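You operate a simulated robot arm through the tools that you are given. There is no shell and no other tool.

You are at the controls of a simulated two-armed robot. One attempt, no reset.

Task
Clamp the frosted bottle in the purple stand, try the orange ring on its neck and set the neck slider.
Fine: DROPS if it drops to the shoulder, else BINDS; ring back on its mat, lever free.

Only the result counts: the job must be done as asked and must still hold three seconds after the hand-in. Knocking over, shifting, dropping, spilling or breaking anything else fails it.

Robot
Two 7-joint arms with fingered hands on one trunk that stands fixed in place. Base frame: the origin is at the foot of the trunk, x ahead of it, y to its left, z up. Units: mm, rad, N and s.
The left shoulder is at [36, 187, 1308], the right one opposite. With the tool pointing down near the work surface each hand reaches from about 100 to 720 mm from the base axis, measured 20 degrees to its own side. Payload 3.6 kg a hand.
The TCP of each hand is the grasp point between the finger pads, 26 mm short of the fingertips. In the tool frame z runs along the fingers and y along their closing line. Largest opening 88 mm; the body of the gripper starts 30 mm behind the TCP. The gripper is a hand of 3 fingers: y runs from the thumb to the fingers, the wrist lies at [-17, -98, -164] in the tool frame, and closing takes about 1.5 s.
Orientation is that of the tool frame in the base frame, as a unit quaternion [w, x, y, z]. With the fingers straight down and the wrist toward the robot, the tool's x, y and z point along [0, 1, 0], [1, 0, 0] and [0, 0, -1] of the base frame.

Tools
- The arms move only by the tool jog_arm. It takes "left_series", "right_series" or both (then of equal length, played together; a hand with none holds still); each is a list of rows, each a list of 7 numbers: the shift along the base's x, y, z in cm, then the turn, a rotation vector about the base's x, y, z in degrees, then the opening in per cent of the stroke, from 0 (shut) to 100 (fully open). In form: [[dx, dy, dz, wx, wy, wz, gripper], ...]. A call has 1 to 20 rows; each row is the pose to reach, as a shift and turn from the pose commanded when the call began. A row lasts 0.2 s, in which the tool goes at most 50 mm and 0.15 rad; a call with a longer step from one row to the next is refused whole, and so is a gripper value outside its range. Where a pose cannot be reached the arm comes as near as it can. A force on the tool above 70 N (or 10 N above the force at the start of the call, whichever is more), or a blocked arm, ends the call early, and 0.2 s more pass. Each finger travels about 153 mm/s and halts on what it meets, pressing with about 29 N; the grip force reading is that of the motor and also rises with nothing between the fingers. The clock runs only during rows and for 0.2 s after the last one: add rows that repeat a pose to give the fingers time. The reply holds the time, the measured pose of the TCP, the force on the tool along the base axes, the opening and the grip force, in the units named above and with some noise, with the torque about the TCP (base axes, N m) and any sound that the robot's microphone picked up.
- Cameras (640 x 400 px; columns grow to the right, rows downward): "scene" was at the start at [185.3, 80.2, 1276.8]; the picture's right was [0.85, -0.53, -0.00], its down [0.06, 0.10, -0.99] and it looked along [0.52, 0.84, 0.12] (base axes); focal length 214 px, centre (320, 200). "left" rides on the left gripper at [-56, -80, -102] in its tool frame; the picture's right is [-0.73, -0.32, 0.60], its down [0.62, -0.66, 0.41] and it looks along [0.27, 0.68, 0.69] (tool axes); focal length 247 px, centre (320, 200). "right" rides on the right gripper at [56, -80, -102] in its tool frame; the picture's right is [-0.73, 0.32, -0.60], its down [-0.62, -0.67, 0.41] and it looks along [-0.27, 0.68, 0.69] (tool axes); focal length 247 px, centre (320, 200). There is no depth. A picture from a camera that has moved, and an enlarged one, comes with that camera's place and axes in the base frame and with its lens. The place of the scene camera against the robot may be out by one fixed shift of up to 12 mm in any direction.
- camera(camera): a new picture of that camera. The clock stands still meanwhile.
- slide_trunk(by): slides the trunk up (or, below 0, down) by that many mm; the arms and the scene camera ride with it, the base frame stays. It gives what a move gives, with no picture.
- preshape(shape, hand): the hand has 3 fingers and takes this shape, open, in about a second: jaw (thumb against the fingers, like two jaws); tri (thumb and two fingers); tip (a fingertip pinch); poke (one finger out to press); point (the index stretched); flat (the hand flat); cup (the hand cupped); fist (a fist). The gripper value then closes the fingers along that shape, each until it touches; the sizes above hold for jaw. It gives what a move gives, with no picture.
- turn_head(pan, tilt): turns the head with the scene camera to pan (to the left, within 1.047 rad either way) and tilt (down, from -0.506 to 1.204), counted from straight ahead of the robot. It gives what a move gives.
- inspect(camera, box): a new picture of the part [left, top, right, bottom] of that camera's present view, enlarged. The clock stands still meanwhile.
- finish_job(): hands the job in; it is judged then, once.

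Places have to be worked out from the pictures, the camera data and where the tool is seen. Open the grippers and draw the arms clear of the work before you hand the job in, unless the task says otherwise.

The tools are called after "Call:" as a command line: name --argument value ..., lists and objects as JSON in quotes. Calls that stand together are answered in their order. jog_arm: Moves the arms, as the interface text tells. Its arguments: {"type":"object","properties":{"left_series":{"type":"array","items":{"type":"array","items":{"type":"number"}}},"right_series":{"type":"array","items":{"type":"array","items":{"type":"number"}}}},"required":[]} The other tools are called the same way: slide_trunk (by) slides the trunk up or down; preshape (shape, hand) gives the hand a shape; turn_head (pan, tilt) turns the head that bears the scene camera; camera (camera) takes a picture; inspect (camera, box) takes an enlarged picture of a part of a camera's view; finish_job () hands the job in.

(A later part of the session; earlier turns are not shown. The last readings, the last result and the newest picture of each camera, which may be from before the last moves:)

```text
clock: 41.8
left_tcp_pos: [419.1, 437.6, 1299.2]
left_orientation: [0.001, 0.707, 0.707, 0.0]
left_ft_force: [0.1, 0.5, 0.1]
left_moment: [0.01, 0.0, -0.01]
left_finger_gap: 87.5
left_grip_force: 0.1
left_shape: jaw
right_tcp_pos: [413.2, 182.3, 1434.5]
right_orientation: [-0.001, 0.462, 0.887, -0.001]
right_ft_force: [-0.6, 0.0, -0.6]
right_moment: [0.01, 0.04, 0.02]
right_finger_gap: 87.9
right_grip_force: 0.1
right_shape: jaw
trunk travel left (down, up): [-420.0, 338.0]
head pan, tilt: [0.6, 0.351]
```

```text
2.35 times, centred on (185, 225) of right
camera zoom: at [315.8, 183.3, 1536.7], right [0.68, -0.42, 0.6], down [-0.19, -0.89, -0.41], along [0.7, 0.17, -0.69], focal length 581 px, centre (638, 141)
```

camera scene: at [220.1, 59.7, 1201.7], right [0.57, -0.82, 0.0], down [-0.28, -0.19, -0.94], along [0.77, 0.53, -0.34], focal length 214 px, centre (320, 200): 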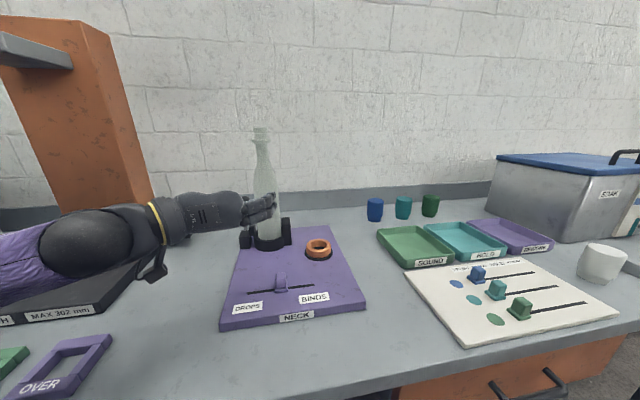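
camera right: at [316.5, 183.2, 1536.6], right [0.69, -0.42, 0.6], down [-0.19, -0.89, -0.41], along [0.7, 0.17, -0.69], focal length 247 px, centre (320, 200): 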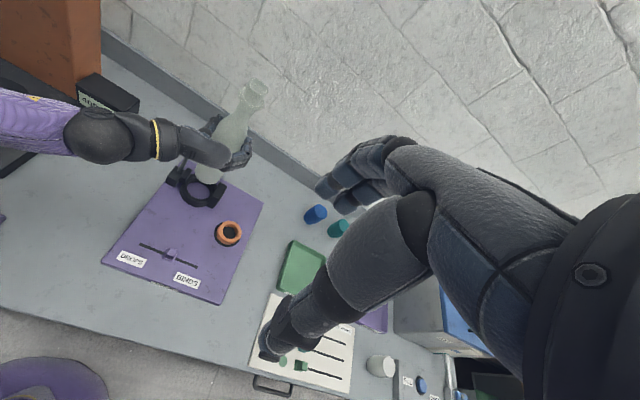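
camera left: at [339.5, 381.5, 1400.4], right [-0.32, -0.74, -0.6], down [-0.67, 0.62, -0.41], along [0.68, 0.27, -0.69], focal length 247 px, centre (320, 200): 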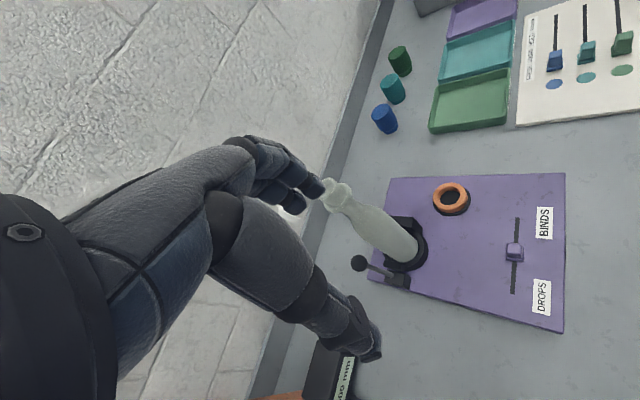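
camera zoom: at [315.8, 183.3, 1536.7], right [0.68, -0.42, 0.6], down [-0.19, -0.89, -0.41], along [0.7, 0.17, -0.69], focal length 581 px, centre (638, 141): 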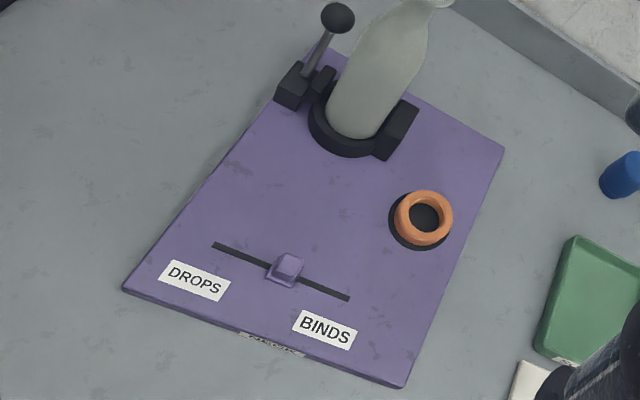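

Refined: ball ≈(548.5,525,994), leaning ~19° toward the wall; ring ≈(597,318), slot BINDS end (499,264), DROPS end (408,356). I move to a stand-off above-left of the ball with the palm tilted away from the bottle.

Call:
jog_arm --left_series '[[1, 1.7, -2.4, -3.5, -1.5, 5.5, 100], [2.1, 3.3, -4.9, -7.1, -2.95, 11, 100], [3.2, 5, -7.4, -10.6, -4.4, 16.5, 100], [4.3, 6.6, -9.9, -14.2, -5.9, 22, 100], [5.3, 8.3, -12.4, -17.7, -7.4, 27.5, 100], [6.4, 9.9, -14.9, -21.3, -8.85, 33, 100], [7.5, 11.6, -17.3, -24.8, -10.3, 38.4, 100], [8.5, 13.2, -19.7, -28.4, -11.8, 43.9, 100], [8.5, 13.2, -19.7, -28.4, -11.8, 43.9, 100]]'

Call:
camera --camera "left"

Call:
camera --camera "scene"

Call:
inspect --camera "right" --box '[130, 80, 290, 240]'

```text
clock: 43.8
left_tcp_pos: [506.1, 570.0, 1101.0]
left_orientation: [0.241, 0.369, 0.892, -0.097]
left_ft_force: [-0.2, 0.4, -0.2]
left_moment: [0.01, 0.02, -0.02]
left_finger_gap: 88.0
left_grip_force: 0.0
left_shape: jaw
right_tcp_pos: [412.8, 182.6, 1435.3]
right_orientation: [-0.001, 0.462, 0.887, -0.001]
right_ft_force: [0.5, 0.0, -0.4]
right_moment: [-0.01, -0.03, 0.01]
right_finger_gap: 87.9
right_grip_force: 0.1
right_shape: jaw
trunk travel left (down, up): [-420.0, 338.0]
head pan, tilt: [0.6, 0.351]
```

```text
taken
camera left: at [447.8, 513.6, 1217.5], right [0.44, -0.89, -0.15], down [-0.7, -0.24, -0.67], along [0.56, 0.4, -0.73], focal length 247 px, centre (320, 200)
```

left: 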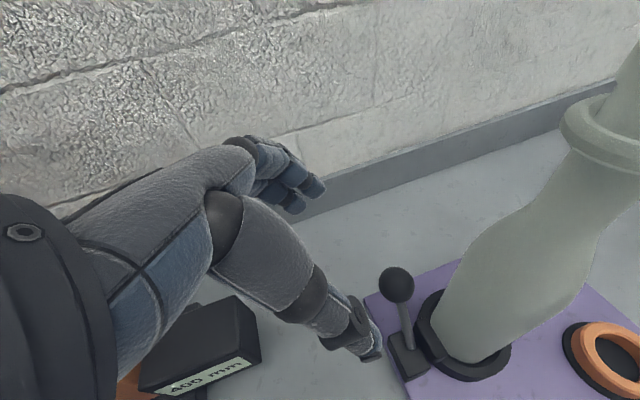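

```text
taken
camera scene: at [219.3, 59.2, 1201.9], right [0.57, -0.82, 0.0], down [-0.28, -0.19, -0.94], along [0.77, 0.53, -0.34], focal length 214 px, centre (320, 200)
```

scene: 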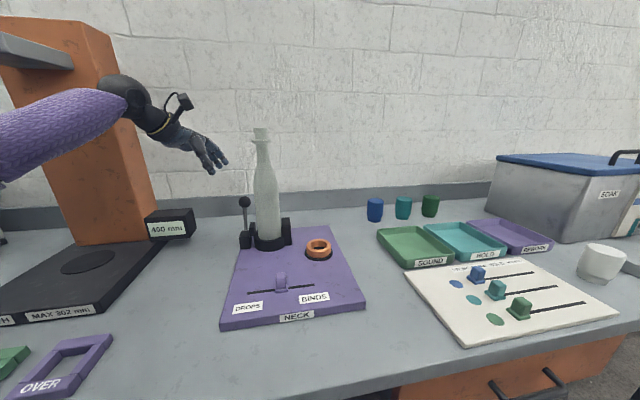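

```text
2.50 times, centred on (210, 160) of right
camera zoom: at [315.6, 183.3, 1536.8], right [0.68, -0.42, 0.6], down [-0.19, -0.89, -0.41], along [0.7, 0.17, -0.69], focal length 617 px, centre (595, 300)
```

zoom: 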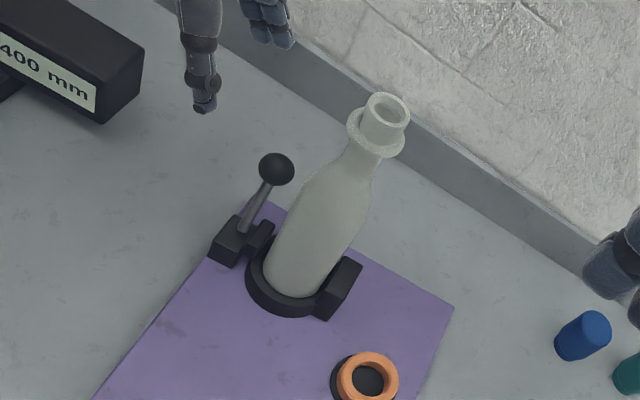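

The ball's predicted pixel matches the picture within 3 px. I advance 90 mm along the tool axis and look.

Call:
jog_arm --left_series '[[1.06, -1.06, -2.6, 0, 0, 0, 100], [2.12, -2.12, -5.2, 0, 0, 0, 100], [2.83, -2.83, -6.9, 0, 0, 0, 100], [3.18, -3.18, -7.8, 0, 0, 0, 100], [3.18, -3.18, -7.8, 0, 0, 0, 100]]'

Call:
camera --camera "left"

Call:
inspect --camera "scene" --box '[205, 120, 325, 270]'

Call:
inspect --camera "right" --box '[150, 90, 270, 210]'

```text
clock: 45.0
left_tcp_pos: [537.0, 537.6, 1022.6]
left_orientation: [0.24, 0.37, 0.892, -0.098]
left_ft_force: [-0.2, 0.0, 0.3]
left_moment: [0.02, 0.02, -0.02]
left_finger_gap: 87.6
left_grip_force: 0.0
left_shape: jaw
right_tcp_pos: [414.4, 181.9, 1435.5]
right_orientation: [-0.001, 0.462, 0.887, -0.002]
right_ft_force: [-0.1, -0.2, -0.3]
right_moment: [-0.03, -0.01, -0.01]
right_finger_gap: 87.8
right_grip_force: 0.0
right_shape: jaw
trunk travel left (down, up): [-420.0, 338.0]
head pan, tilt: [0.6, 0.351]
```

```text
taken
camera left: at [478.7, 482.5, 1138.3], right [0.44, -0.89, -0.15], down [-0.7, -0.23, -0.67], along [0.56, 0.4, -0.73], focal length 247 px, centre (320, 200)
```

left: 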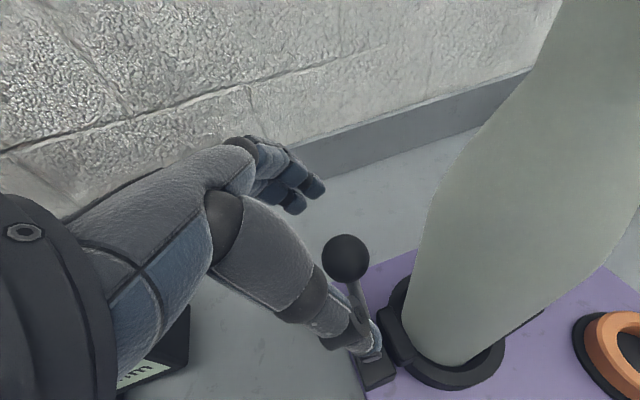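

```text
2.67 times, centred on (265, 195) of scene
camera zoom: at [219.5, 59.4, 1201.8], right [0.57, -0.82, 0.0], down [-0.28, -0.19, -0.94], along [0.77, 0.53, -0.34], focal length 572 px, centre (467, 213)
```

zoom: 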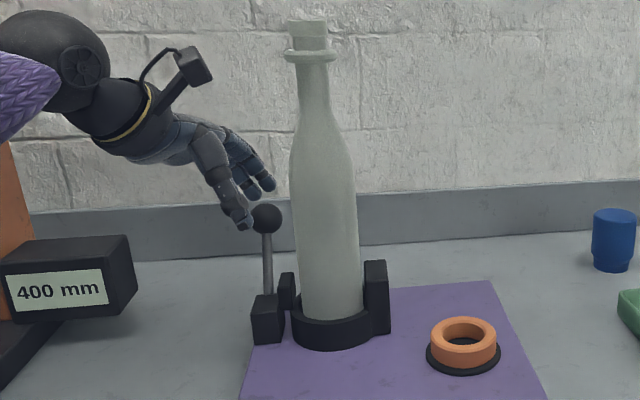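

```text
3.33 times, centred on (210, 150) of right
camera zoom: at [315.8, 183.5, 1536.7], right [0.68, -0.42, 0.6], down [-0.19, -0.89, -0.41], along [0.7, 0.17, -0.69], focal length 823 px, centre (687, 367)
```

zoom: 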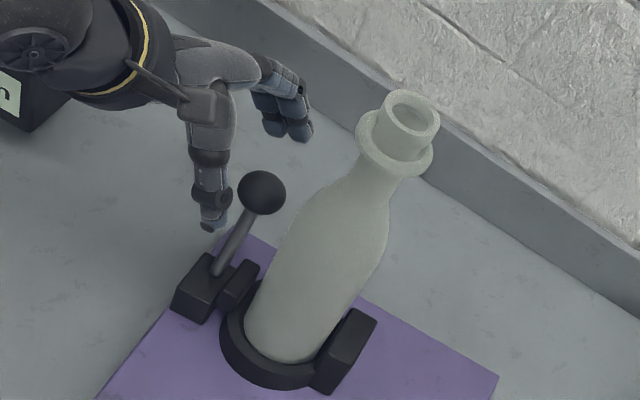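

The ball lies between thumb (front) and fingers (behind). I advance 20 mm, half-close to cage the ball, and pull gently toward the front along the arc by about 20 mm to see how the lever responds.

Call:
jog_arm --left_series '[[0.35, -0.35, -0.87, 0, 0, 0, 100], [0.71, -0.71, -1.73, 0, 0, 0, 100], [0.71, -0.71, -1.73, 0, 0, 0, 80], [0.71, -0.71, -1.73, 0, 0, 0, 62], [0.71, -0.71, -1.73, 0, 0, 0, 50], [0.71, -0.71, -1.73, 0, 0, 0, 50], [0.35, -1.06, -1.6, 0, 0, 0, 50], [0, -1.41, -1.45, 0, 0, 0, 50], [-0.35, -1.77, -1.4, 0, 0, 0, 50], [-0.7, -2.12, -1.35, 0, 0, 0, 50], [-0.7, -2.12, -1.35, 0, 0, 0, 50]]'

Call:
camera --camera "left"

Call:
inspect --camera "scene" --box '[205, 120, 325, 270]'

Call:
inspect --camera "right" --box '[150, 90, 270, 210]'

```text
clock: 47.4
left_tcp_pos: [529.5, 518.2, 1008.8]
left_orientation: [0.24, 0.369, 0.893, -0.097]
left_ft_force: [2.2, 0.9, 1.4]
left_moment: [0.05, -0.07, -0.03]
left_finger_gap: 45.4
left_grip_force: 0.1
left_shape: jaw
right_tcp_pos: [413.8, 183.1, 1434.5]
right_orientation: [-0.001, 0.462, 0.887, -0.002]
right_ft_force: [-0.4, -0.4, -0.5]
right_moment: [-0.01, 0.02, -0.03]
right_finger_gap: 87.5
right_grip_force: 0.1
right_shape: jaw
trunk travel left (down, up): [-420.0, 338.0]
head pan, tilt: [0.6, 0.351]
```

```text
taken
camera left: at [471.0, 462.2, 1125.9], right [0.44, -0.89, -0.15], down [-0.7, -0.23, -0.67], along [0.56, 0.4, -0.73], focal length 247 px, centre (320, 200)
```

left: 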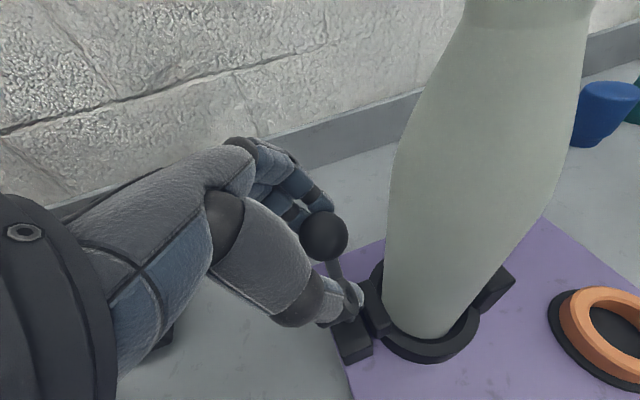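

```text
2.67 times, centred on (265, 195) of scene
camera zoom: at [219.7, 59.4, 1201.8], right [0.57, -0.82, 0.0], down [-0.28, -0.19, -0.94], along [0.77, 0.53, -0.34], focal length 572 px, centre (467, 213)
```

zoom: 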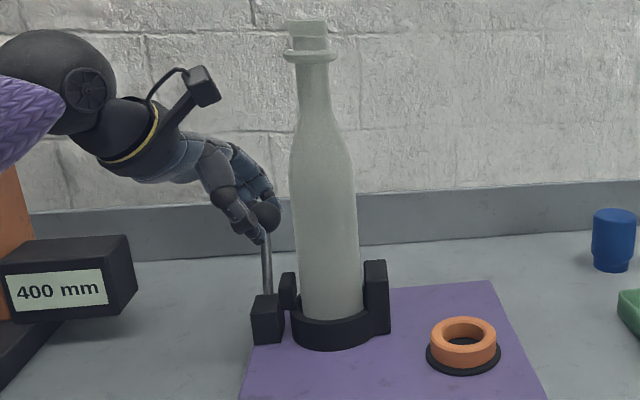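

```text
3.33 times, centred on (210, 150) of right
camera zoom: at [316.1, 183.5, 1536.7], right [0.68, -0.42, 0.6], down [-0.19, -0.89, -0.41], along [0.7, 0.17, -0.69], focal length 823 px, centre (687, 367)
```

zoom: 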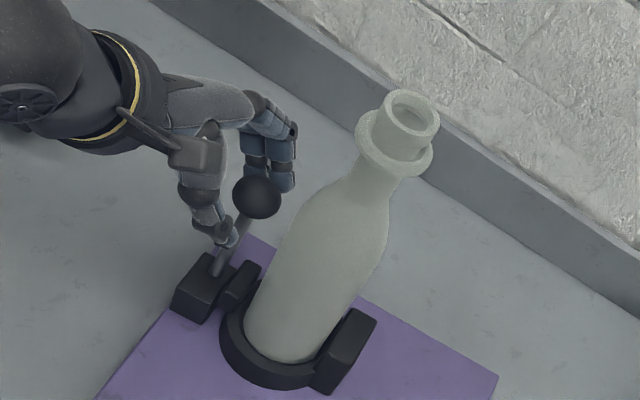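

The lever follows with only ≈2.4 N and the ball has started to move forward. I keep pulling along the arc another 45 mm.

Call:
jog_arm --left_series '[[-0.71, -0.71, 0.2, 0, 0, 0, 50], [-1.41, -1.41, 0.35, 0, 0, 0, 50], [-2.12, -2.12, 0.4, 0, 0, 0, 50], [-2.65, -2.65, 0.35, 0, 0, 0, 50], [-3.18, -3.18, 0.25, 0, 0, 0, 50], [-3.18, -3.18, 0.25, 0, 0, 0, 50]]'

Call:
camera --camera "left"

Call:
inspect --camera "right" --box '[150, 90, 270, 210]'

```text
clock: 48.8
left_tcp_pos: [496.3, 486.6, 1012.3]
left_orientation: [0.239, 0.369, 0.893, -0.098]
left_ft_force: [-0.1, -0.4, 0.7]
left_moment: [0.03, 0.03, 0.0]
left_finger_gap: 45.1
left_grip_force: 0.0
left_shape: jaw
right_tcp_pos: [413.2, 183.3, 1433.6]
right_orientation: [0.0, 0.462, 0.887, -0.001]
right_ft_force: [0.1, 0.6, -0.4]
right_moment: [0.06, 0.0, 0.0]
right_finger_gap: 87.5
right_grip_force: 0.0
right_shape: jaw
trunk travel left (down, up): [-420.0, 338.0]
head pan, tilt: [0.6, 0.351]
```

```text
taken
camera left: at [438.8, 430.9, 1128.6], right [0.44, -0.89, -0.15], down [-0.7, -0.23, -0.67], along [0.56, 0.4, -0.73], focal length 247 px, centre (320, 200)
```

left: 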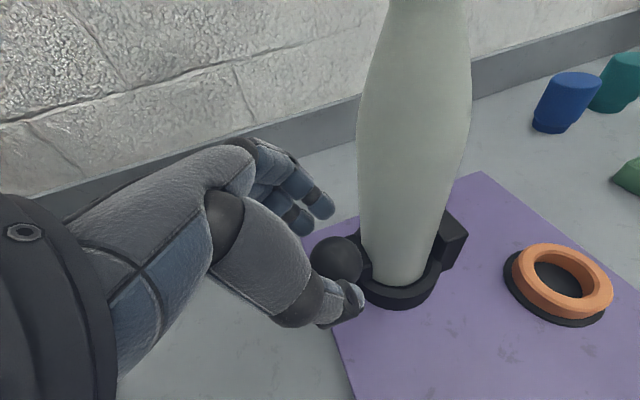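

```text
3.33 times, centred on (210, 150) of right
camera zoom: at [315.9, 183.5, 1536.7], right [0.68, -0.42, 0.6], down [-0.19, -0.89, -0.41], along [0.7, 0.17, -0.69], focal length 823 px, centre (687, 367)
```

zoom: 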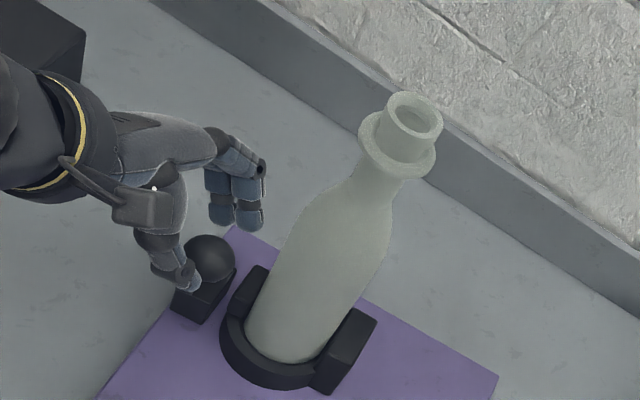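

The lever has swung past vertical toward the front and the jaw has moved toward the bottle. I continue forward and down until it resists.

Call:
jog_arm --left_series '[[-0.5, -0.5, -0.2, 0, 0, 0, 50], [-1, -1, -0.5, 0, 0, 0, 50], [-1.5, -1.5, -0.9, 0, 0, 0, 50], [-2, -2, -1.3, 0, 0, 0, 50], [-2.5, -2.5, -1.8, 0, 0, 0, 50], [-3, -3, -2.3, 0, 0, 0, 50], [-3, -3, -2.3, 0, 0, 0, 50]]'

Call:
camera --camera "left"

Call:
inspect --camera "right" --box '[150, 90, 270, 210]'

Call:
inspect --camera "scene" --box '[205, 120, 325, 270]'

```text
clock: 50.4
left_tcp_pos: [470.0, 459.7, 992.3]
left_orientation: [0.243, 0.368, 0.892, -0.094]
left_ft_force: [13.6, 12.8, 13.9]
left_moment: [0.31, -0.5, 0.21]
left_finger_gap: 54.6
left_grip_force: 0.1
left_shape: jaw
right_tcp_pos: [413.5, 181.9, 1434.8]
right_orientation: [-0.002, 0.462, 0.887, -0.002]
right_ft_force: [-0.5, -0.7, 0.1]
right_moment: [-0.01, -0.02, 0.05]
right_finger_gap: 87.6
right_grip_force: 0.2
right_shape: jaw
trunk travel left (down, up): [-420.0, 338.0]
head pan, tilt: [0.6, 0.351]
```

```text
taken
camera left: at [410.7, 402.5, 1107.4], right [0.44, -0.88, -0.15], down [-0.7, -0.23, -0.68], along [0.56, 0.4, -0.72], focal length 247 px, centre (320, 200)
```

left: 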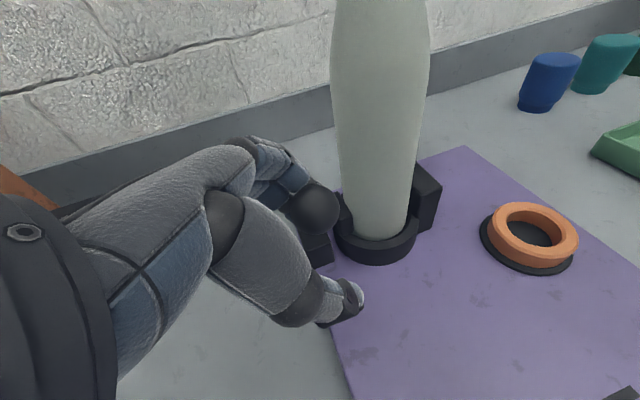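

```text
3.33 times, centred on (210, 150) of right
camera zoom: at [316.9, 184.5, 1536.5], right [0.68, -0.42, 0.6], down [-0.19, -0.89, -0.41], along [0.7, 0.17, -0.69], focal length 823 px, centre (687, 367)
```

zoom: 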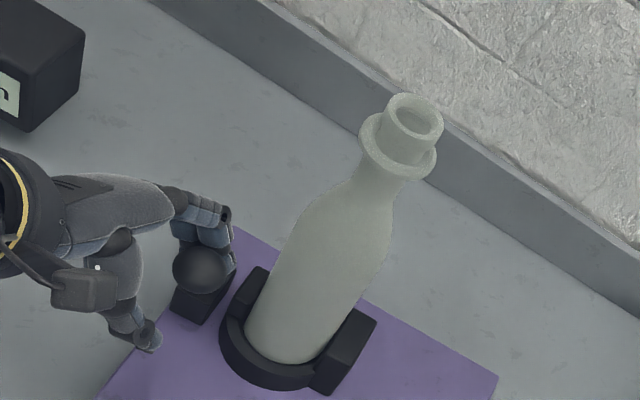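

```text
2.67 times, centred on (265, 195) of scene
camera zoom: at [220.4, 60.2, 1201.8], right [0.57, -0.82, 0.0], down [-0.28, -0.19, -0.94], along [0.77, 0.53, -0.34], focal length 572 px, centre (467, 213)
```

zoom: 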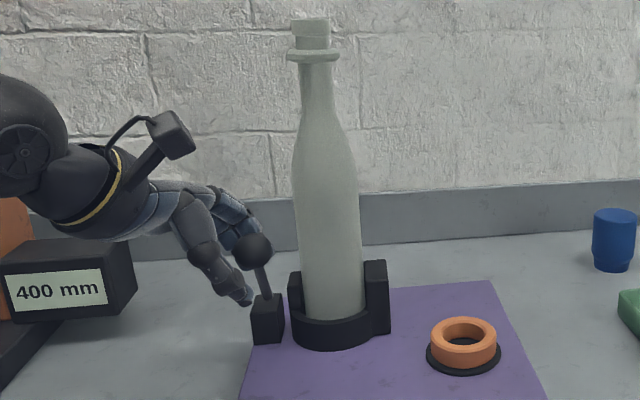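

About 23 N resistance: the jaw presses the bottle against the anvil and the lever is at its clamped end. I unload, open the hand and lift off along the tool axis.

Call:
jog_arm --left_series '[[0.4, 0.4, 0.2, 0, 0, 0, 60], [0.8, 0.8, 0.4, 0, 0, 0, 80], [0.8, 0.8, 0.4, 0, 0, 0, 100], [0.8, 0.8, 0.4, 0, 0, 0, 100], [0.1, 1.5, 2.1, 0, 0, 0, 100], [-0.95, 2.55, 4.7, 0, 0, 0, 100], [-2, 3.6, 7.3, 0, 0, 0, 100], [-3, 4.6, 9.9, 0, 0, 0, 100], [-3, 4.6, 9.9, 0, 0, 0, 100]]'

Call:
camera --camera "left"

Call:
inspect --camera "right" --box '[150, 90, 270, 210]'

Call:
inspect --camera "scene" --box '[205, 120, 325, 270]'

```text
clock: 52.4
left_tcp_pos: [436.2, 502.7, 1087.4]
left_orientation: [0.24, 0.37, 0.892, -0.098]
left_ft_force: [0.0, -0.6, -0.4]
left_moment: [-0.02, 0.01, -0.03]
left_finger_gap: 87.7
left_grip_force: 0.0
left_shape: jaw
right_tcp_pos: [414.2, 182.1, 1433.9]
right_orientation: [-0.002, 0.463, 0.887, -0.001]
right_ft_force: [0.2, -0.9, -0.9]
right_moment: [0.03, 0.01, -0.03]
right_finger_gap: 87.8
right_grip_force: 0.1
right_shape: jaw
trunk travel left (down, up): [-420.0, 338.0]
head pan, tilt: [0.6, 0.351]
```

```text
taken
camera left: at [379.4, 446.5, 1205.0], right [0.44, -0.89, -0.15], down [-0.7, -0.23, -0.67], along [0.56, 0.4, -0.73], focal length 247 px, centre (320, 200)
```

left: 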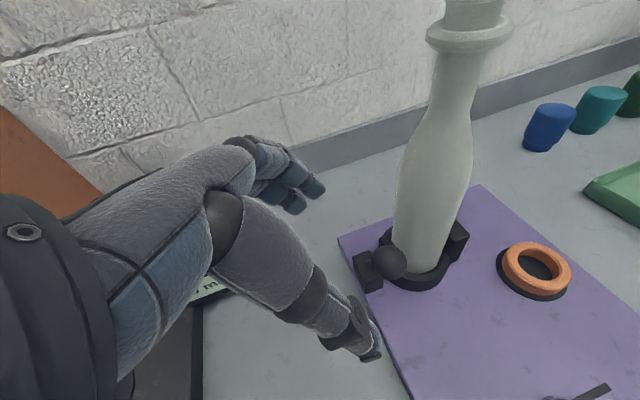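

```text
3.33 times, centred on (210, 150) of right
camera zoom: at [316.1, 183.4, 1536.6], right [0.68, -0.42, 0.6], down [-0.19, -0.89, -0.41], along [0.7, 0.17, -0.69], focal length 823 px, centre (687, 367)
```

zoom: 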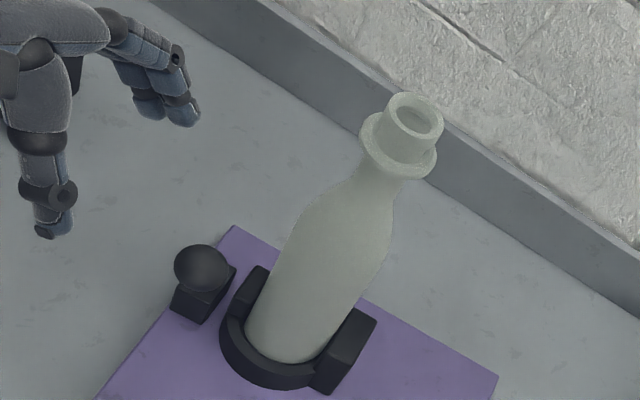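

```text
2.67 times, centred on (265, 195) of scene
camera zoom: at [219.7, 59.3, 1201.8], right [0.57, -0.82, 0.0], down [-0.28, -0.19, -0.94], along [0.77, 0.53, -0.34], focal length 572 px, centre (467, 213)
```

zoom: 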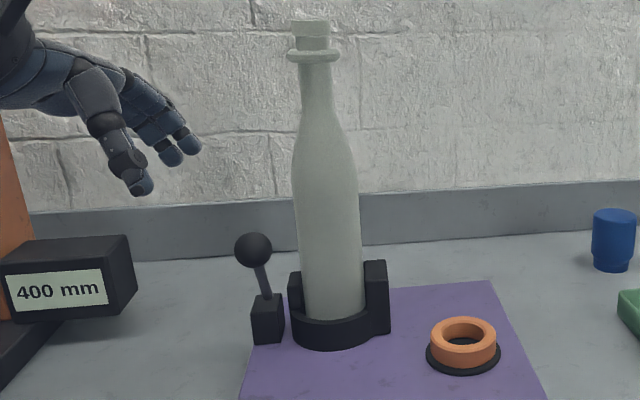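

The lever stays forward and the jaw holds the bottle against the anvil: clamped, bottle upright. Now the ring: I raise the hand, return to tool-down and go above the ring at (597,318).

Call:
jog_arm --left_series '[[0.2, -2.2, 2.1, 3.5, 1.5, -5.5, 100], [0.5, -4.4, 4.2, 7.1, 2.95, -11, 100], [0.7, -6.6, 6.3, 10.6, 4.4, -16.5, 100], [1, -8.8, 8.4, 14.2, 5.9, -22, 100], [1.2, -11, 10.5, 17.7, 7.4, -27.5, 100], [1.5, -13.2, 12.5, 21.3, 8.85, -33, 100], [1.8, -15.4, 14.5, 24.8, 10.3, -38.4, 100], [2, -17.6, 16.5, 28.4, 11.8, -43.9, 100], [5.5, -18.1, 16.5, 28.4, 11.8, -43.9, 100], [9, -18.4, 15, 28.4, 11.8, -43.9, 100], [12.5, -18.5, 12, 28.4, 11.8, -43.9, 100], [16.1, -18.5, 9, 28.4, 11.8, -43.9, 100], [16.1, -18.5, 5, 28.4, 11.8, -43.9, 100], [16.1, -18.5, 1.3, 28.4, 11.8, -43.9, 100], [16.1, -18.5, 1.3, 28.4, 11.8, -43.9, 100]]'

Call:
camera --camera "left"

Call:
camera --camera "scene"

Call:
camera --camera "right"

```text
clock: 55.6
left_tcp_pos: [598.9, 317.8, 1101.3]
left_orientation: [0.002, 0.707, 0.707, 0.001]
left_ft_force: [-0.3, -0.5, 0.6]
left_moment: [0.01, 0.02, 0.01]
left_finger_gap: 87.9
left_grip_force: 0.1
left_shape: jaw
right_tcp_pos: [413.2, 182.2, 1434.6]
right_orientation: [-0.002, 0.462, 0.887, -0.001]
right_ft_force: [-0.4, 0.0, -0.4]
right_moment: [-0.03, 0.0, 0.01]
right_finger_gap: 87.4
right_grip_force: 0.0
right_shape: jaw
trunk travel left (down, up): [-420.0, 338.0]
head pan, tilt: [0.6, 0.351]
```

```text
taken
camera left: at [518.1, 261.0, 1202.2], right [-0.32, -0.74, -0.6], down [-0.66, 0.62, -0.41], along [0.68, 0.27, -0.68], focal length 247 px, centre (320, 200)
```

left: 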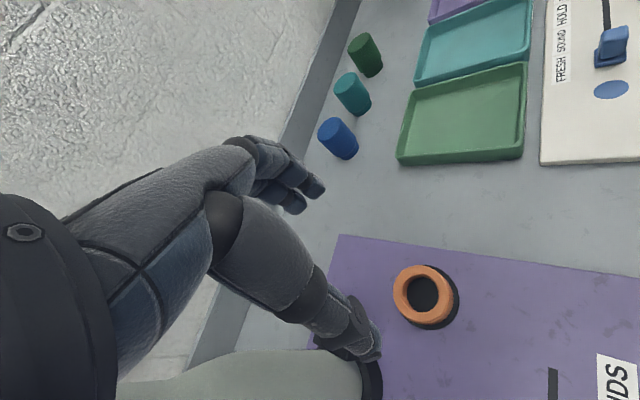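

```text
taken
camera scene: at [219.4, 59.3, 1201.9], right [0.57, -0.82, 0.0], down [-0.28, -0.19, -0.94], along [0.77, 0.53, -0.34], focal length 214 px, centre (320, 200)
```

scene: 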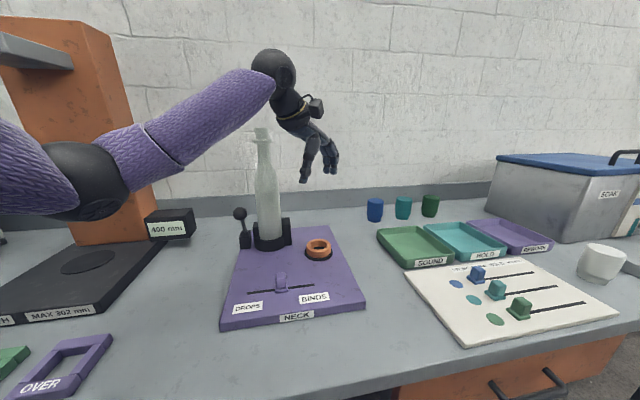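

```text
taken
camera right: at [315.6, 183.4, 1536.8], right [0.68, -0.42, 0.6], down [-0.19, -0.89, -0.41], along [0.7, 0.17, -0.69], focal length 247 px, centre (320, 200)
```

right: 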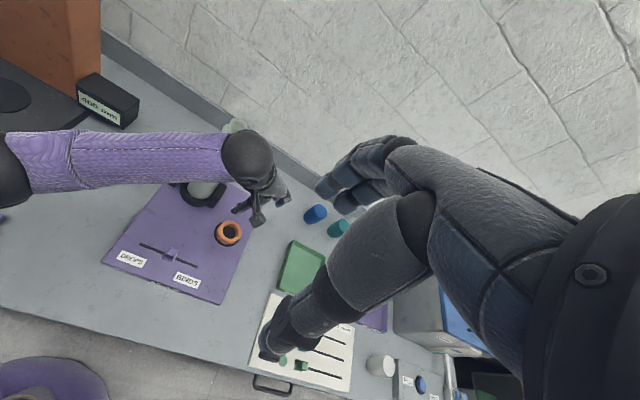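

Above the ring, with the forearm clear of the bottle. I enlarge the left view to refine the ring's position.

Call:
inspect --camera "left" --box '[375, 245, 475, 345]'

Call:
inspect --camera "right" --box '[190, 180, 300, 270]'

```text
4.00 times, centred on (425, 295) of left
camera zoom: at [518.1, 261.0, 1202.2], right [-0.32, -0.74, -0.6], down [-0.66, 0.62, -0.41], along [0.68, 0.27, -0.68], focal length 988 px, centre (-100, -180)
```

zoom: 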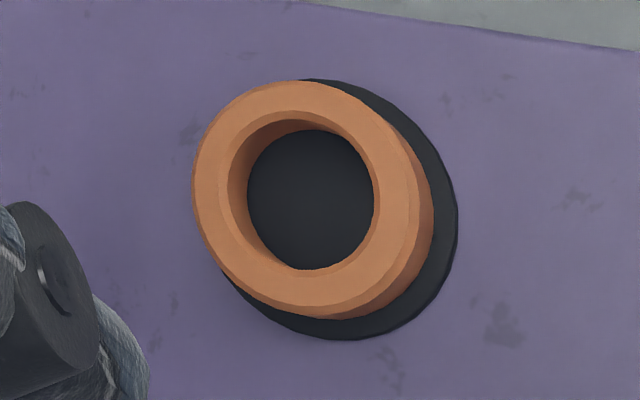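

```text
4.44 times, centred on (245, 225) of right
camera zoom: at [315.6, 183.4, 1536.8], right [0.68, -0.42, 0.6], down [-0.19, -0.89, -0.41], along [0.7, 0.17, -0.69], focal length 1098 px, centre (653, 89)
```

zoom: 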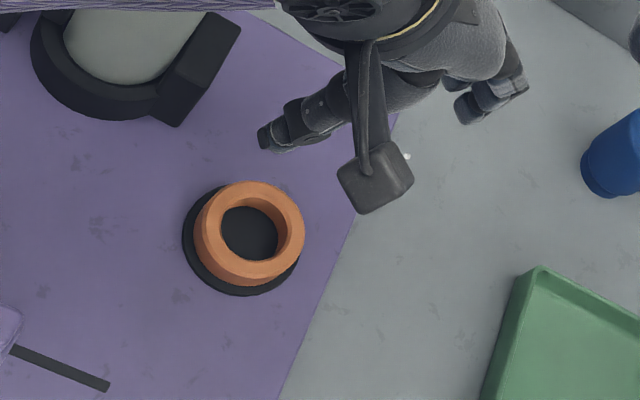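

Ring centre ≈(600,318), OD ≈60 mm, hole ≈42 mm. Closing tends to push objects toward the thumb, so I offset the hand 7 mm outward and lower to just above the mat.

Call:
jog_arm --left_series '[[0.3, 0.05, -4, 0, 0, 0, 100], [0.8, 0.05, -8, 0, 0, 0, 100], [0.8, 0.05, -12, 0, 0, 0, 100], [0.8, 0.05, -15, 0, 0, 0, 100], [0.8, 0.05, -16.5, 0, 0, 0, 100], [0.8, 0.05, -17.2, 0, 0, 0, 100], [0.8, 0.05, -17.2, 0, 0, 0, 100]]'

Call:
camera --camera "left"

Call:
inspect --camera "scene" --box '[245, 170, 385, 270]'

Call:
inspect --camera "right" --box '[190, 180, 300, 270]'

```text
clock: 57.2
left_tcp_pos: [605.5, 317.2, 929.8]
left_orientation: [0.002, 0.706, 0.708, 0.001]
left_ft_force: [0.2, 1.0, 0.2]
left_moment: [-0.02, -0.01, 0.01]
left_finger_gap: 87.8
left_grip_force: 0.1
left_shape: jaw
right_tcp_pos: [413.7, 181.9, 1434.4]
right_orientation: [-0.001, 0.462, 0.887, -0.001]
right_ft_force: [0.1, 0.1, 0.0]
right_moment: [-0.01, 0.01, 0.0]
right_finger_gap: 87.8
right_grip_force: 0.0
right_shape: jaw
trunk travel left (down, up): [-420.0, 338.0]
head pan, tilt: [0.6, 0.351]
```

```text
taken
camera left: at [526.0, 260.9, 1030.7], right [-0.32, -0.74, -0.6], down [-0.66, 0.62, -0.41], along [0.68, 0.27, -0.69], focal length 247 px, centre (320, 200)
```

left: 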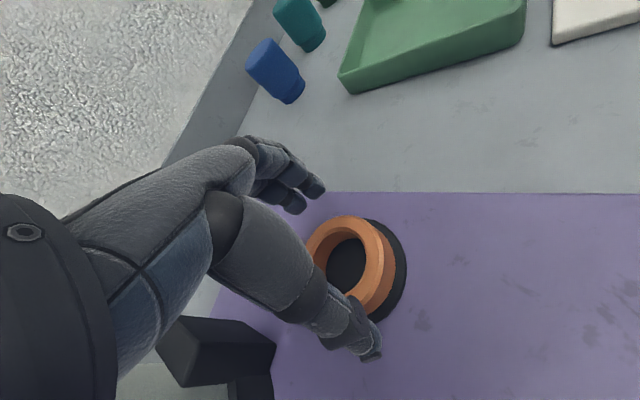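

```text
4.00 times, centred on (315, 220) of scene
camera zoom: at [219.5, 59.3, 1201.8], right [0.57, -0.82, 0.0], down [-0.28, -0.19, -0.94], along [0.77, 0.53, -0.34], focal length 858 px, centre (340, 120)
```

zoom: 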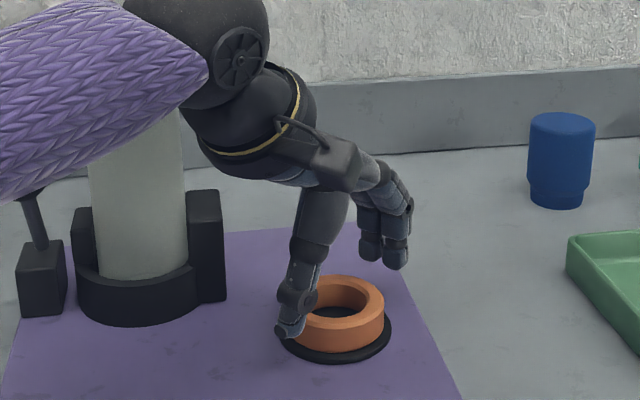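

```text
4.44 times, centred on (245, 225) of right
camera zoom: at [315.9, 183.4, 1536.7], right [0.68, -0.42, 0.6], down [-0.19, -0.89, -0.41], along [0.7, 0.17, -0.69], focal length 1098 px, centre (653, 89)
```

zoom: 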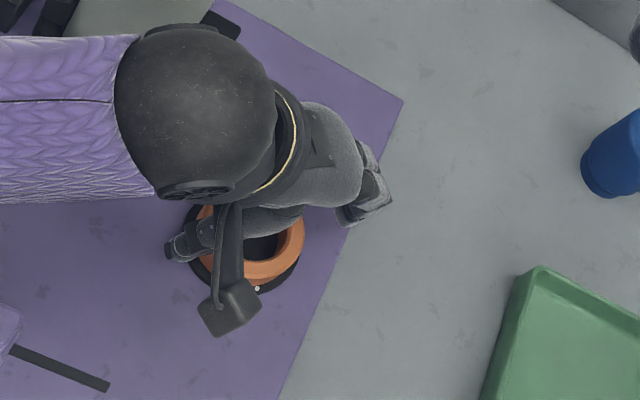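

Thumb and fingers straddle the ring with clearance. I lower the last 13 mm slowly and close on it.

Call:
jog_arm --left_series '[[0, 0, -0.5, 0, 0, 0, 100], [0, 0, -1, 0, 0, 0, 100], [0, 0, -1.3, 0, 0, 0, 100], [0, 0, -1.3, 0, 0, 0, 90], [0, 0, -1.3, 0, 0, 0, 82], [0, 0, -1.3, 0, 0, 0, 76], [0, 0, -1.3, 0, 0, 0, 70], [0, 0, -1.3, 0, 0, 0, 62], [0, 0, -1.3, 0, 0, 0, 50], [0, 0, -1.3, 0, 0, 0, 40], [0, 0, -1.3, 0, 0, 0, 40], [0, 0, -1.3, 0, 0, 0, 40]]'

Call:
camera --camera "left"

Call:
inspect --camera "scene" --box '[245, 170, 385, 270]'

```text
clock: 59.8
left_tcp_pos: [606.9, 318.2, 916.0]
left_orientation: [0.002, 0.706, 0.708, 0.0]
left_ft_force: [0.2, 0.3, 0.5]
left_moment: [-0.02, 0.02, 0.01]
left_finger_gap: 51.8
left_grip_force: 28.5
left_shape: jaw
right_tcp_pos: [414.1, 182.8, 1433.4]
right_orientation: [0.0, 0.462, 0.887, -0.002]
right_ft_force: [-0.2, 0.2, 0.4]
right_moment: [0.0, -0.01, 0.01]
right_finger_gap: 87.7
right_grip_force: 0.0
right_shape: jaw
trunk travel left (down, up): [-420.0, 338.0]
head pan, tilt: [0.6, 0.351]
```

```text
taken
camera left: at [526.5, 260.9, 1017.9], right [-0.32, -0.74, -0.6], down [-0.66, 0.62, -0.41], along [0.68, 0.27, -0.69], focal length 247 px, centre (320, 200)
```

left: 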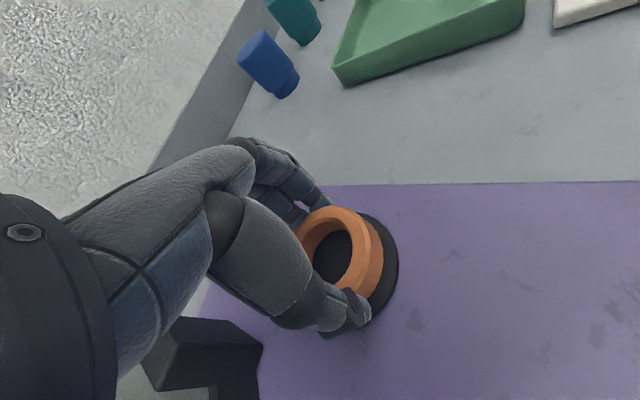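

```text
4.00 times, centred on (315, 220) of scene
camera zoom: at [219.6, 59.4, 1201.8], right [0.57, -0.82, 0.0], down [-0.28, -0.19, -0.94], along [0.77, 0.53, -0.34], focal length 858 px, centre (340, 120)
```

zoom: 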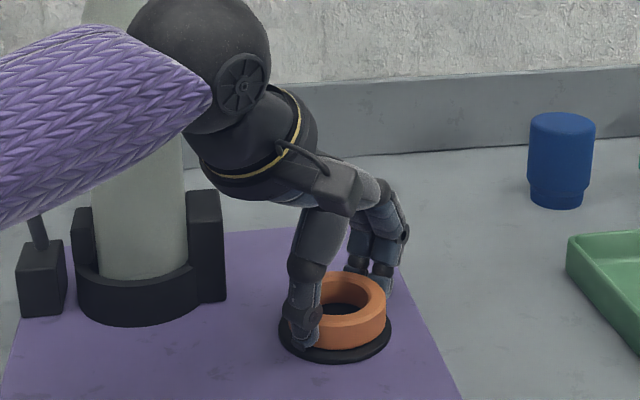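

The ring is gripped at 28.5 N between thumb and two fingers, hardly displaced on its mat. I lift it straight up above mouth height and look at how it sits in the hand.

Call:
jog_arm --left_series '[[0, 0, 1, 0, 0, 0, 40], [0, 0, 3, 0, 0, 0, 40], [0, 0, 7, 0, 0, 0, 40], [0, 0, 11, 0, 0, 0, 40], [0, 0, 15, 0, 0, 0, 40], [0, 0, 19, 0, 0, 0, 40], [0, 0, 23, 0, 0, 0, 40], [0, 0, 27, 0, 0, 0, 40], [0, 0, 30, 0, 0, 0, 40], [0, 0, 32, 0, 0, 0, 40], [0, 0, 32, 0, 0, 0, 40]]'

Call:
inspect --camera "left" --box '[230, 130, 450, 370]'

Call:
camera --camera "scene"

Call:
camera --camera "right"

```text
clock: 62.2
left_tcp_pos: [606.6, 319.3, 1236.8]
left_orientation: [0.002, 0.707, 0.707, 0.0]
left_ft_force: [0.6, 0.0, 0.4]
left_moment: [-0.02, 0.03, 0.0]
left_finger_gap: 51.5
left_grip_force: 28.7
left_shape: jaw
right_tcp_pos: [413.8, 181.0, 1433.2]
right_orientation: [-0.001, 0.461, 0.887, -0.001]
right_ft_force: [0.1, 0.1, 0.2]
right_moment: [0.03, 0.01, 0.03]
right_finger_gap: 87.8
right_grip_force: 0.0
right_shape: jaw
trunk travel left (down, up): [-420.0, 338.0]
head pan, tilt: [0.6, 0.351]
```

```text
1.67 times, centred on (340, 250) of left
camera zoom: at [527.0, 261.6, 1337.8], right [-0.32, -0.74, -0.6], down [-0.66, 0.62, -0.41], along [0.68, 0.27, -0.69], focal length 412 px, centre (287, 117)
```

zoom: 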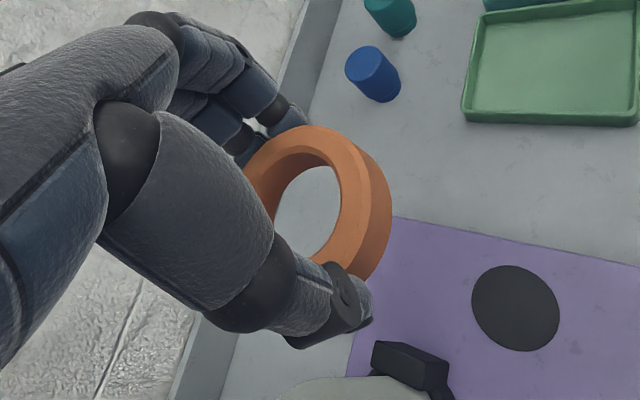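

```text
taken
camera scene: at [219.7, 59.5, 1201.7], right [0.57, -0.82, 0.0], down [-0.28, -0.19, -0.94], along [0.77, 0.53, -0.34], focal length 214 px, centre (320, 200)
```

scene: 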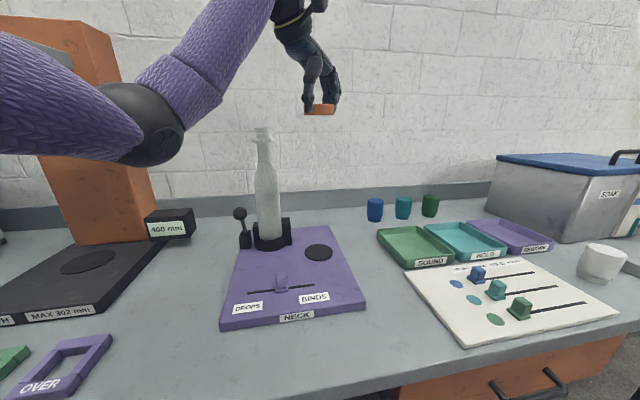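

```text
taken
camera right: at [316.1, 183.7, 1536.6], right [0.68, -0.42, 0.6], down [-0.19, -0.89, -0.41], along [0.7, 0.17, -0.69], focal length 247 px, centre (320, 200)
```

right: 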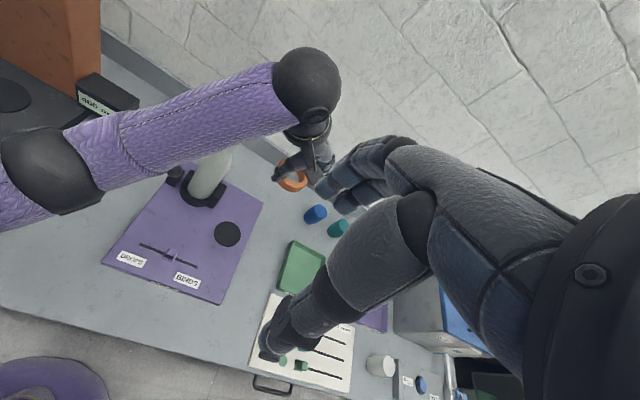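

The ring is held; the bare mat is at ≈(598,319). I enlarge scene and right views to check the ring's tilt and centre in the hand, and the bottle mouth.

Call:
inspect --camera "scene" --box '[230, 60, 370, 180]'

Call:
inspect --camera "right" --box '[250, 130, 340, 220]'

Call:
inspect --camera "scene" --box '[240, 120, 290, 170]'

```text
3.33 times, centred on (300, 120) of scene
camera zoom: at [219.7, 59.5, 1201.7], right [0.57, -0.82, 0.0], down [-0.28, -0.19, -0.94], along [0.77, 0.53, -0.34], focal length 715 px, centre (387, 467)
```

zoom: 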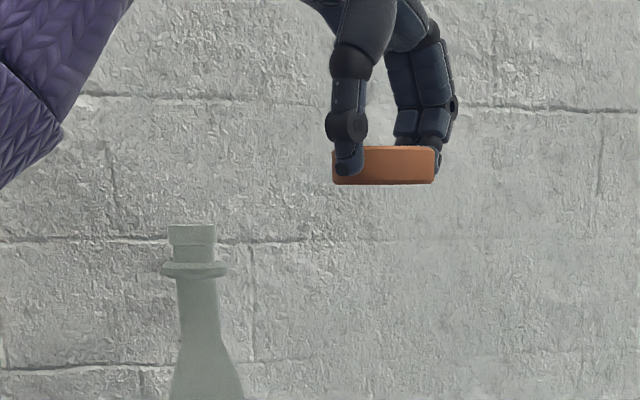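

```text
4.44 times, centred on (295, 175) of right
camera zoom: at [316.1, 183.7, 1536.6], right [0.68, -0.42, 0.6], down [-0.19, -0.89, -0.41], along [0.7, 0.17, -0.69], focal length 1098 px, centre (431, 311)
```

zoom: 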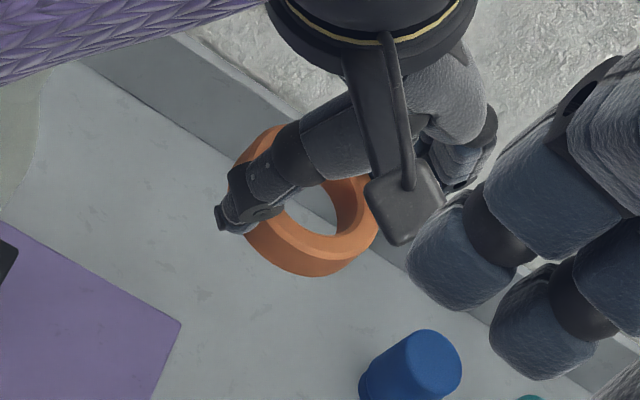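

```text
8.00 times, centred on (265, 145) of scene
camera zoom: at [219.7, 59.5, 1201.7], right [0.57, -0.82, 0.0], down [-0.28, -0.19, -0.94], along [0.77, 0.53, -0.34], focal length 1716 px, centre (760, 640)
```

zoom: 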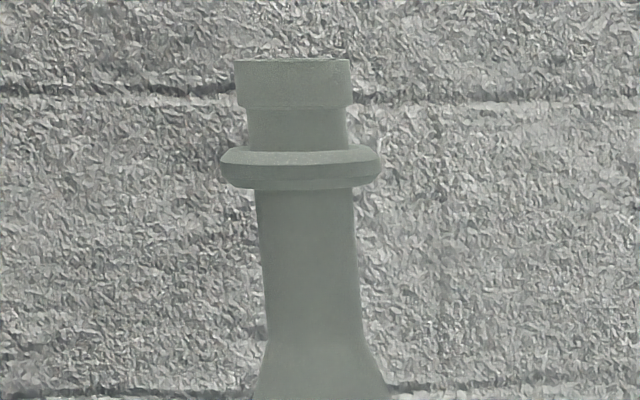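

The ring is level, OD ≈61.5, about 20 mm thick, centred ≈8.6 mm thumb-ward of the TCP; bead ≈44.6 mm wide, close to the ring's hole. The mouth after clamping is ≈(567.5,450). I carry the ring over the mouth.

Call:
jog_arm --left_series '[[-0.4, 1.8, 0, 0, 0, 0, 40], [-1, 4.4, 0, 0, 0, 0, 40], [-1.7, 7.4, 0, 0, 0, 0, 40], [-2.4, 10.4, 0, 0, 0, 0, 40], [-2.9, 12.4, 0, 0, 0, 0, 40], [-3.07, 13.19, 0, 0, 0, 0, 40], [-3.07, 13.19, 0, 0, 0, 0, 40]]'

Call:
inspect --camera "scene" --box '[220, 60, 330, 180]'

Call:
inspect --camera "left" --box '[230, 130, 450, 370]'

Call:
inspect --camera "right" --box '[190, 70, 310, 180]'

```text
clock: 63.8
left_tcp_pos: [575.7, 450.1, 1237.5]
left_orientation: [0.001, 0.706, 0.708, 0.001]
left_ft_force: [0.6, -1.0, -1.4]
left_moment: [-0.03, 0.01, -0.03]
left_finger_gap: 51.3
left_grip_force: 28.9
left_shape: jaw
right_tcp_pos: [413.6, 182.5, 1434.3]
right_orientation: [-0.001, 0.462, 0.887, -0.002]
right_ft_force: [0.1, -0.4, 0.1]
right_moment: [0.01, -0.01, 0.0]
right_finger_gap: 87.8
right_grip_force: 0.0
right_shape: jaw
trunk travel left (down, up): [-420.0, 338.0]
head pan, tilt: [0.6, 0.351]
```

```text
3.33 times, centred on (275, 120) of scene
camera zoom: at [219.6, 59.4, 1201.8], right [0.57, -0.82, 0.0], down [-0.28, -0.19, -0.94], along [0.77, 0.53, -0.34], focal length 715 px, centre (470, 467)
```

zoom: 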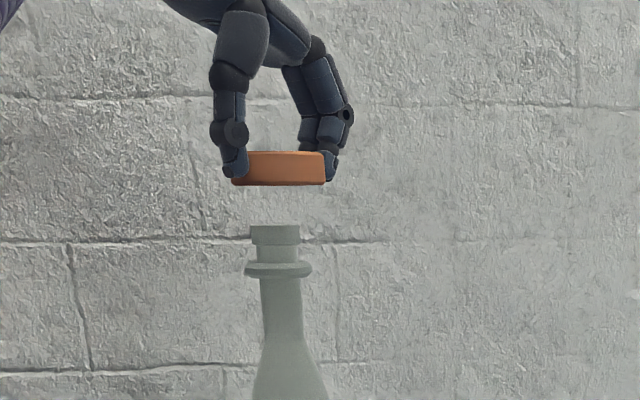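

```text
1.67 times, centred on (340, 250) of left
camera zoom: at [496.3, 393.7, 1338.5], right [-0.32, -0.74, -0.6], down [-0.66, 0.62, -0.41], along [0.68, 0.27, -0.69], focal length 412 px, centre (287, 117)
```

zoom: 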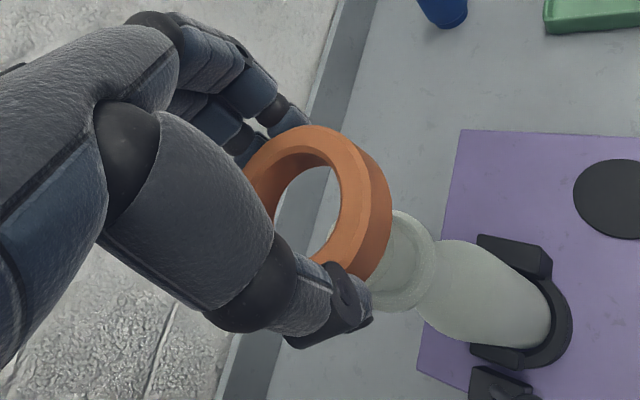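

```text
3.64 times, centred on (250, 125) of right
camera zoom: at [316.0, 183.5, 1536.7], right [0.68, -0.42, 0.6], down [-0.19, -0.89, -0.41], along [0.7, 0.17, -0.69], focal length 898 px, centre (574, 473)
```

zoom: 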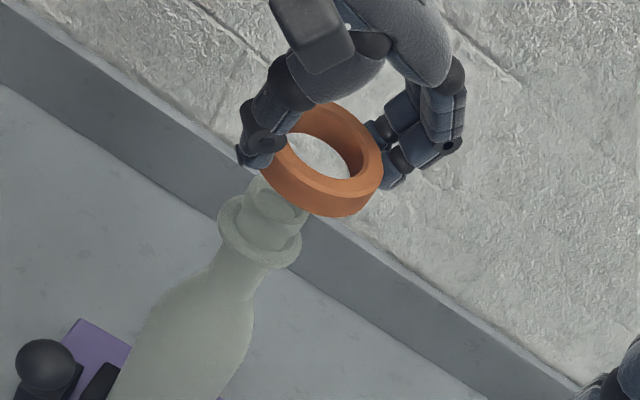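

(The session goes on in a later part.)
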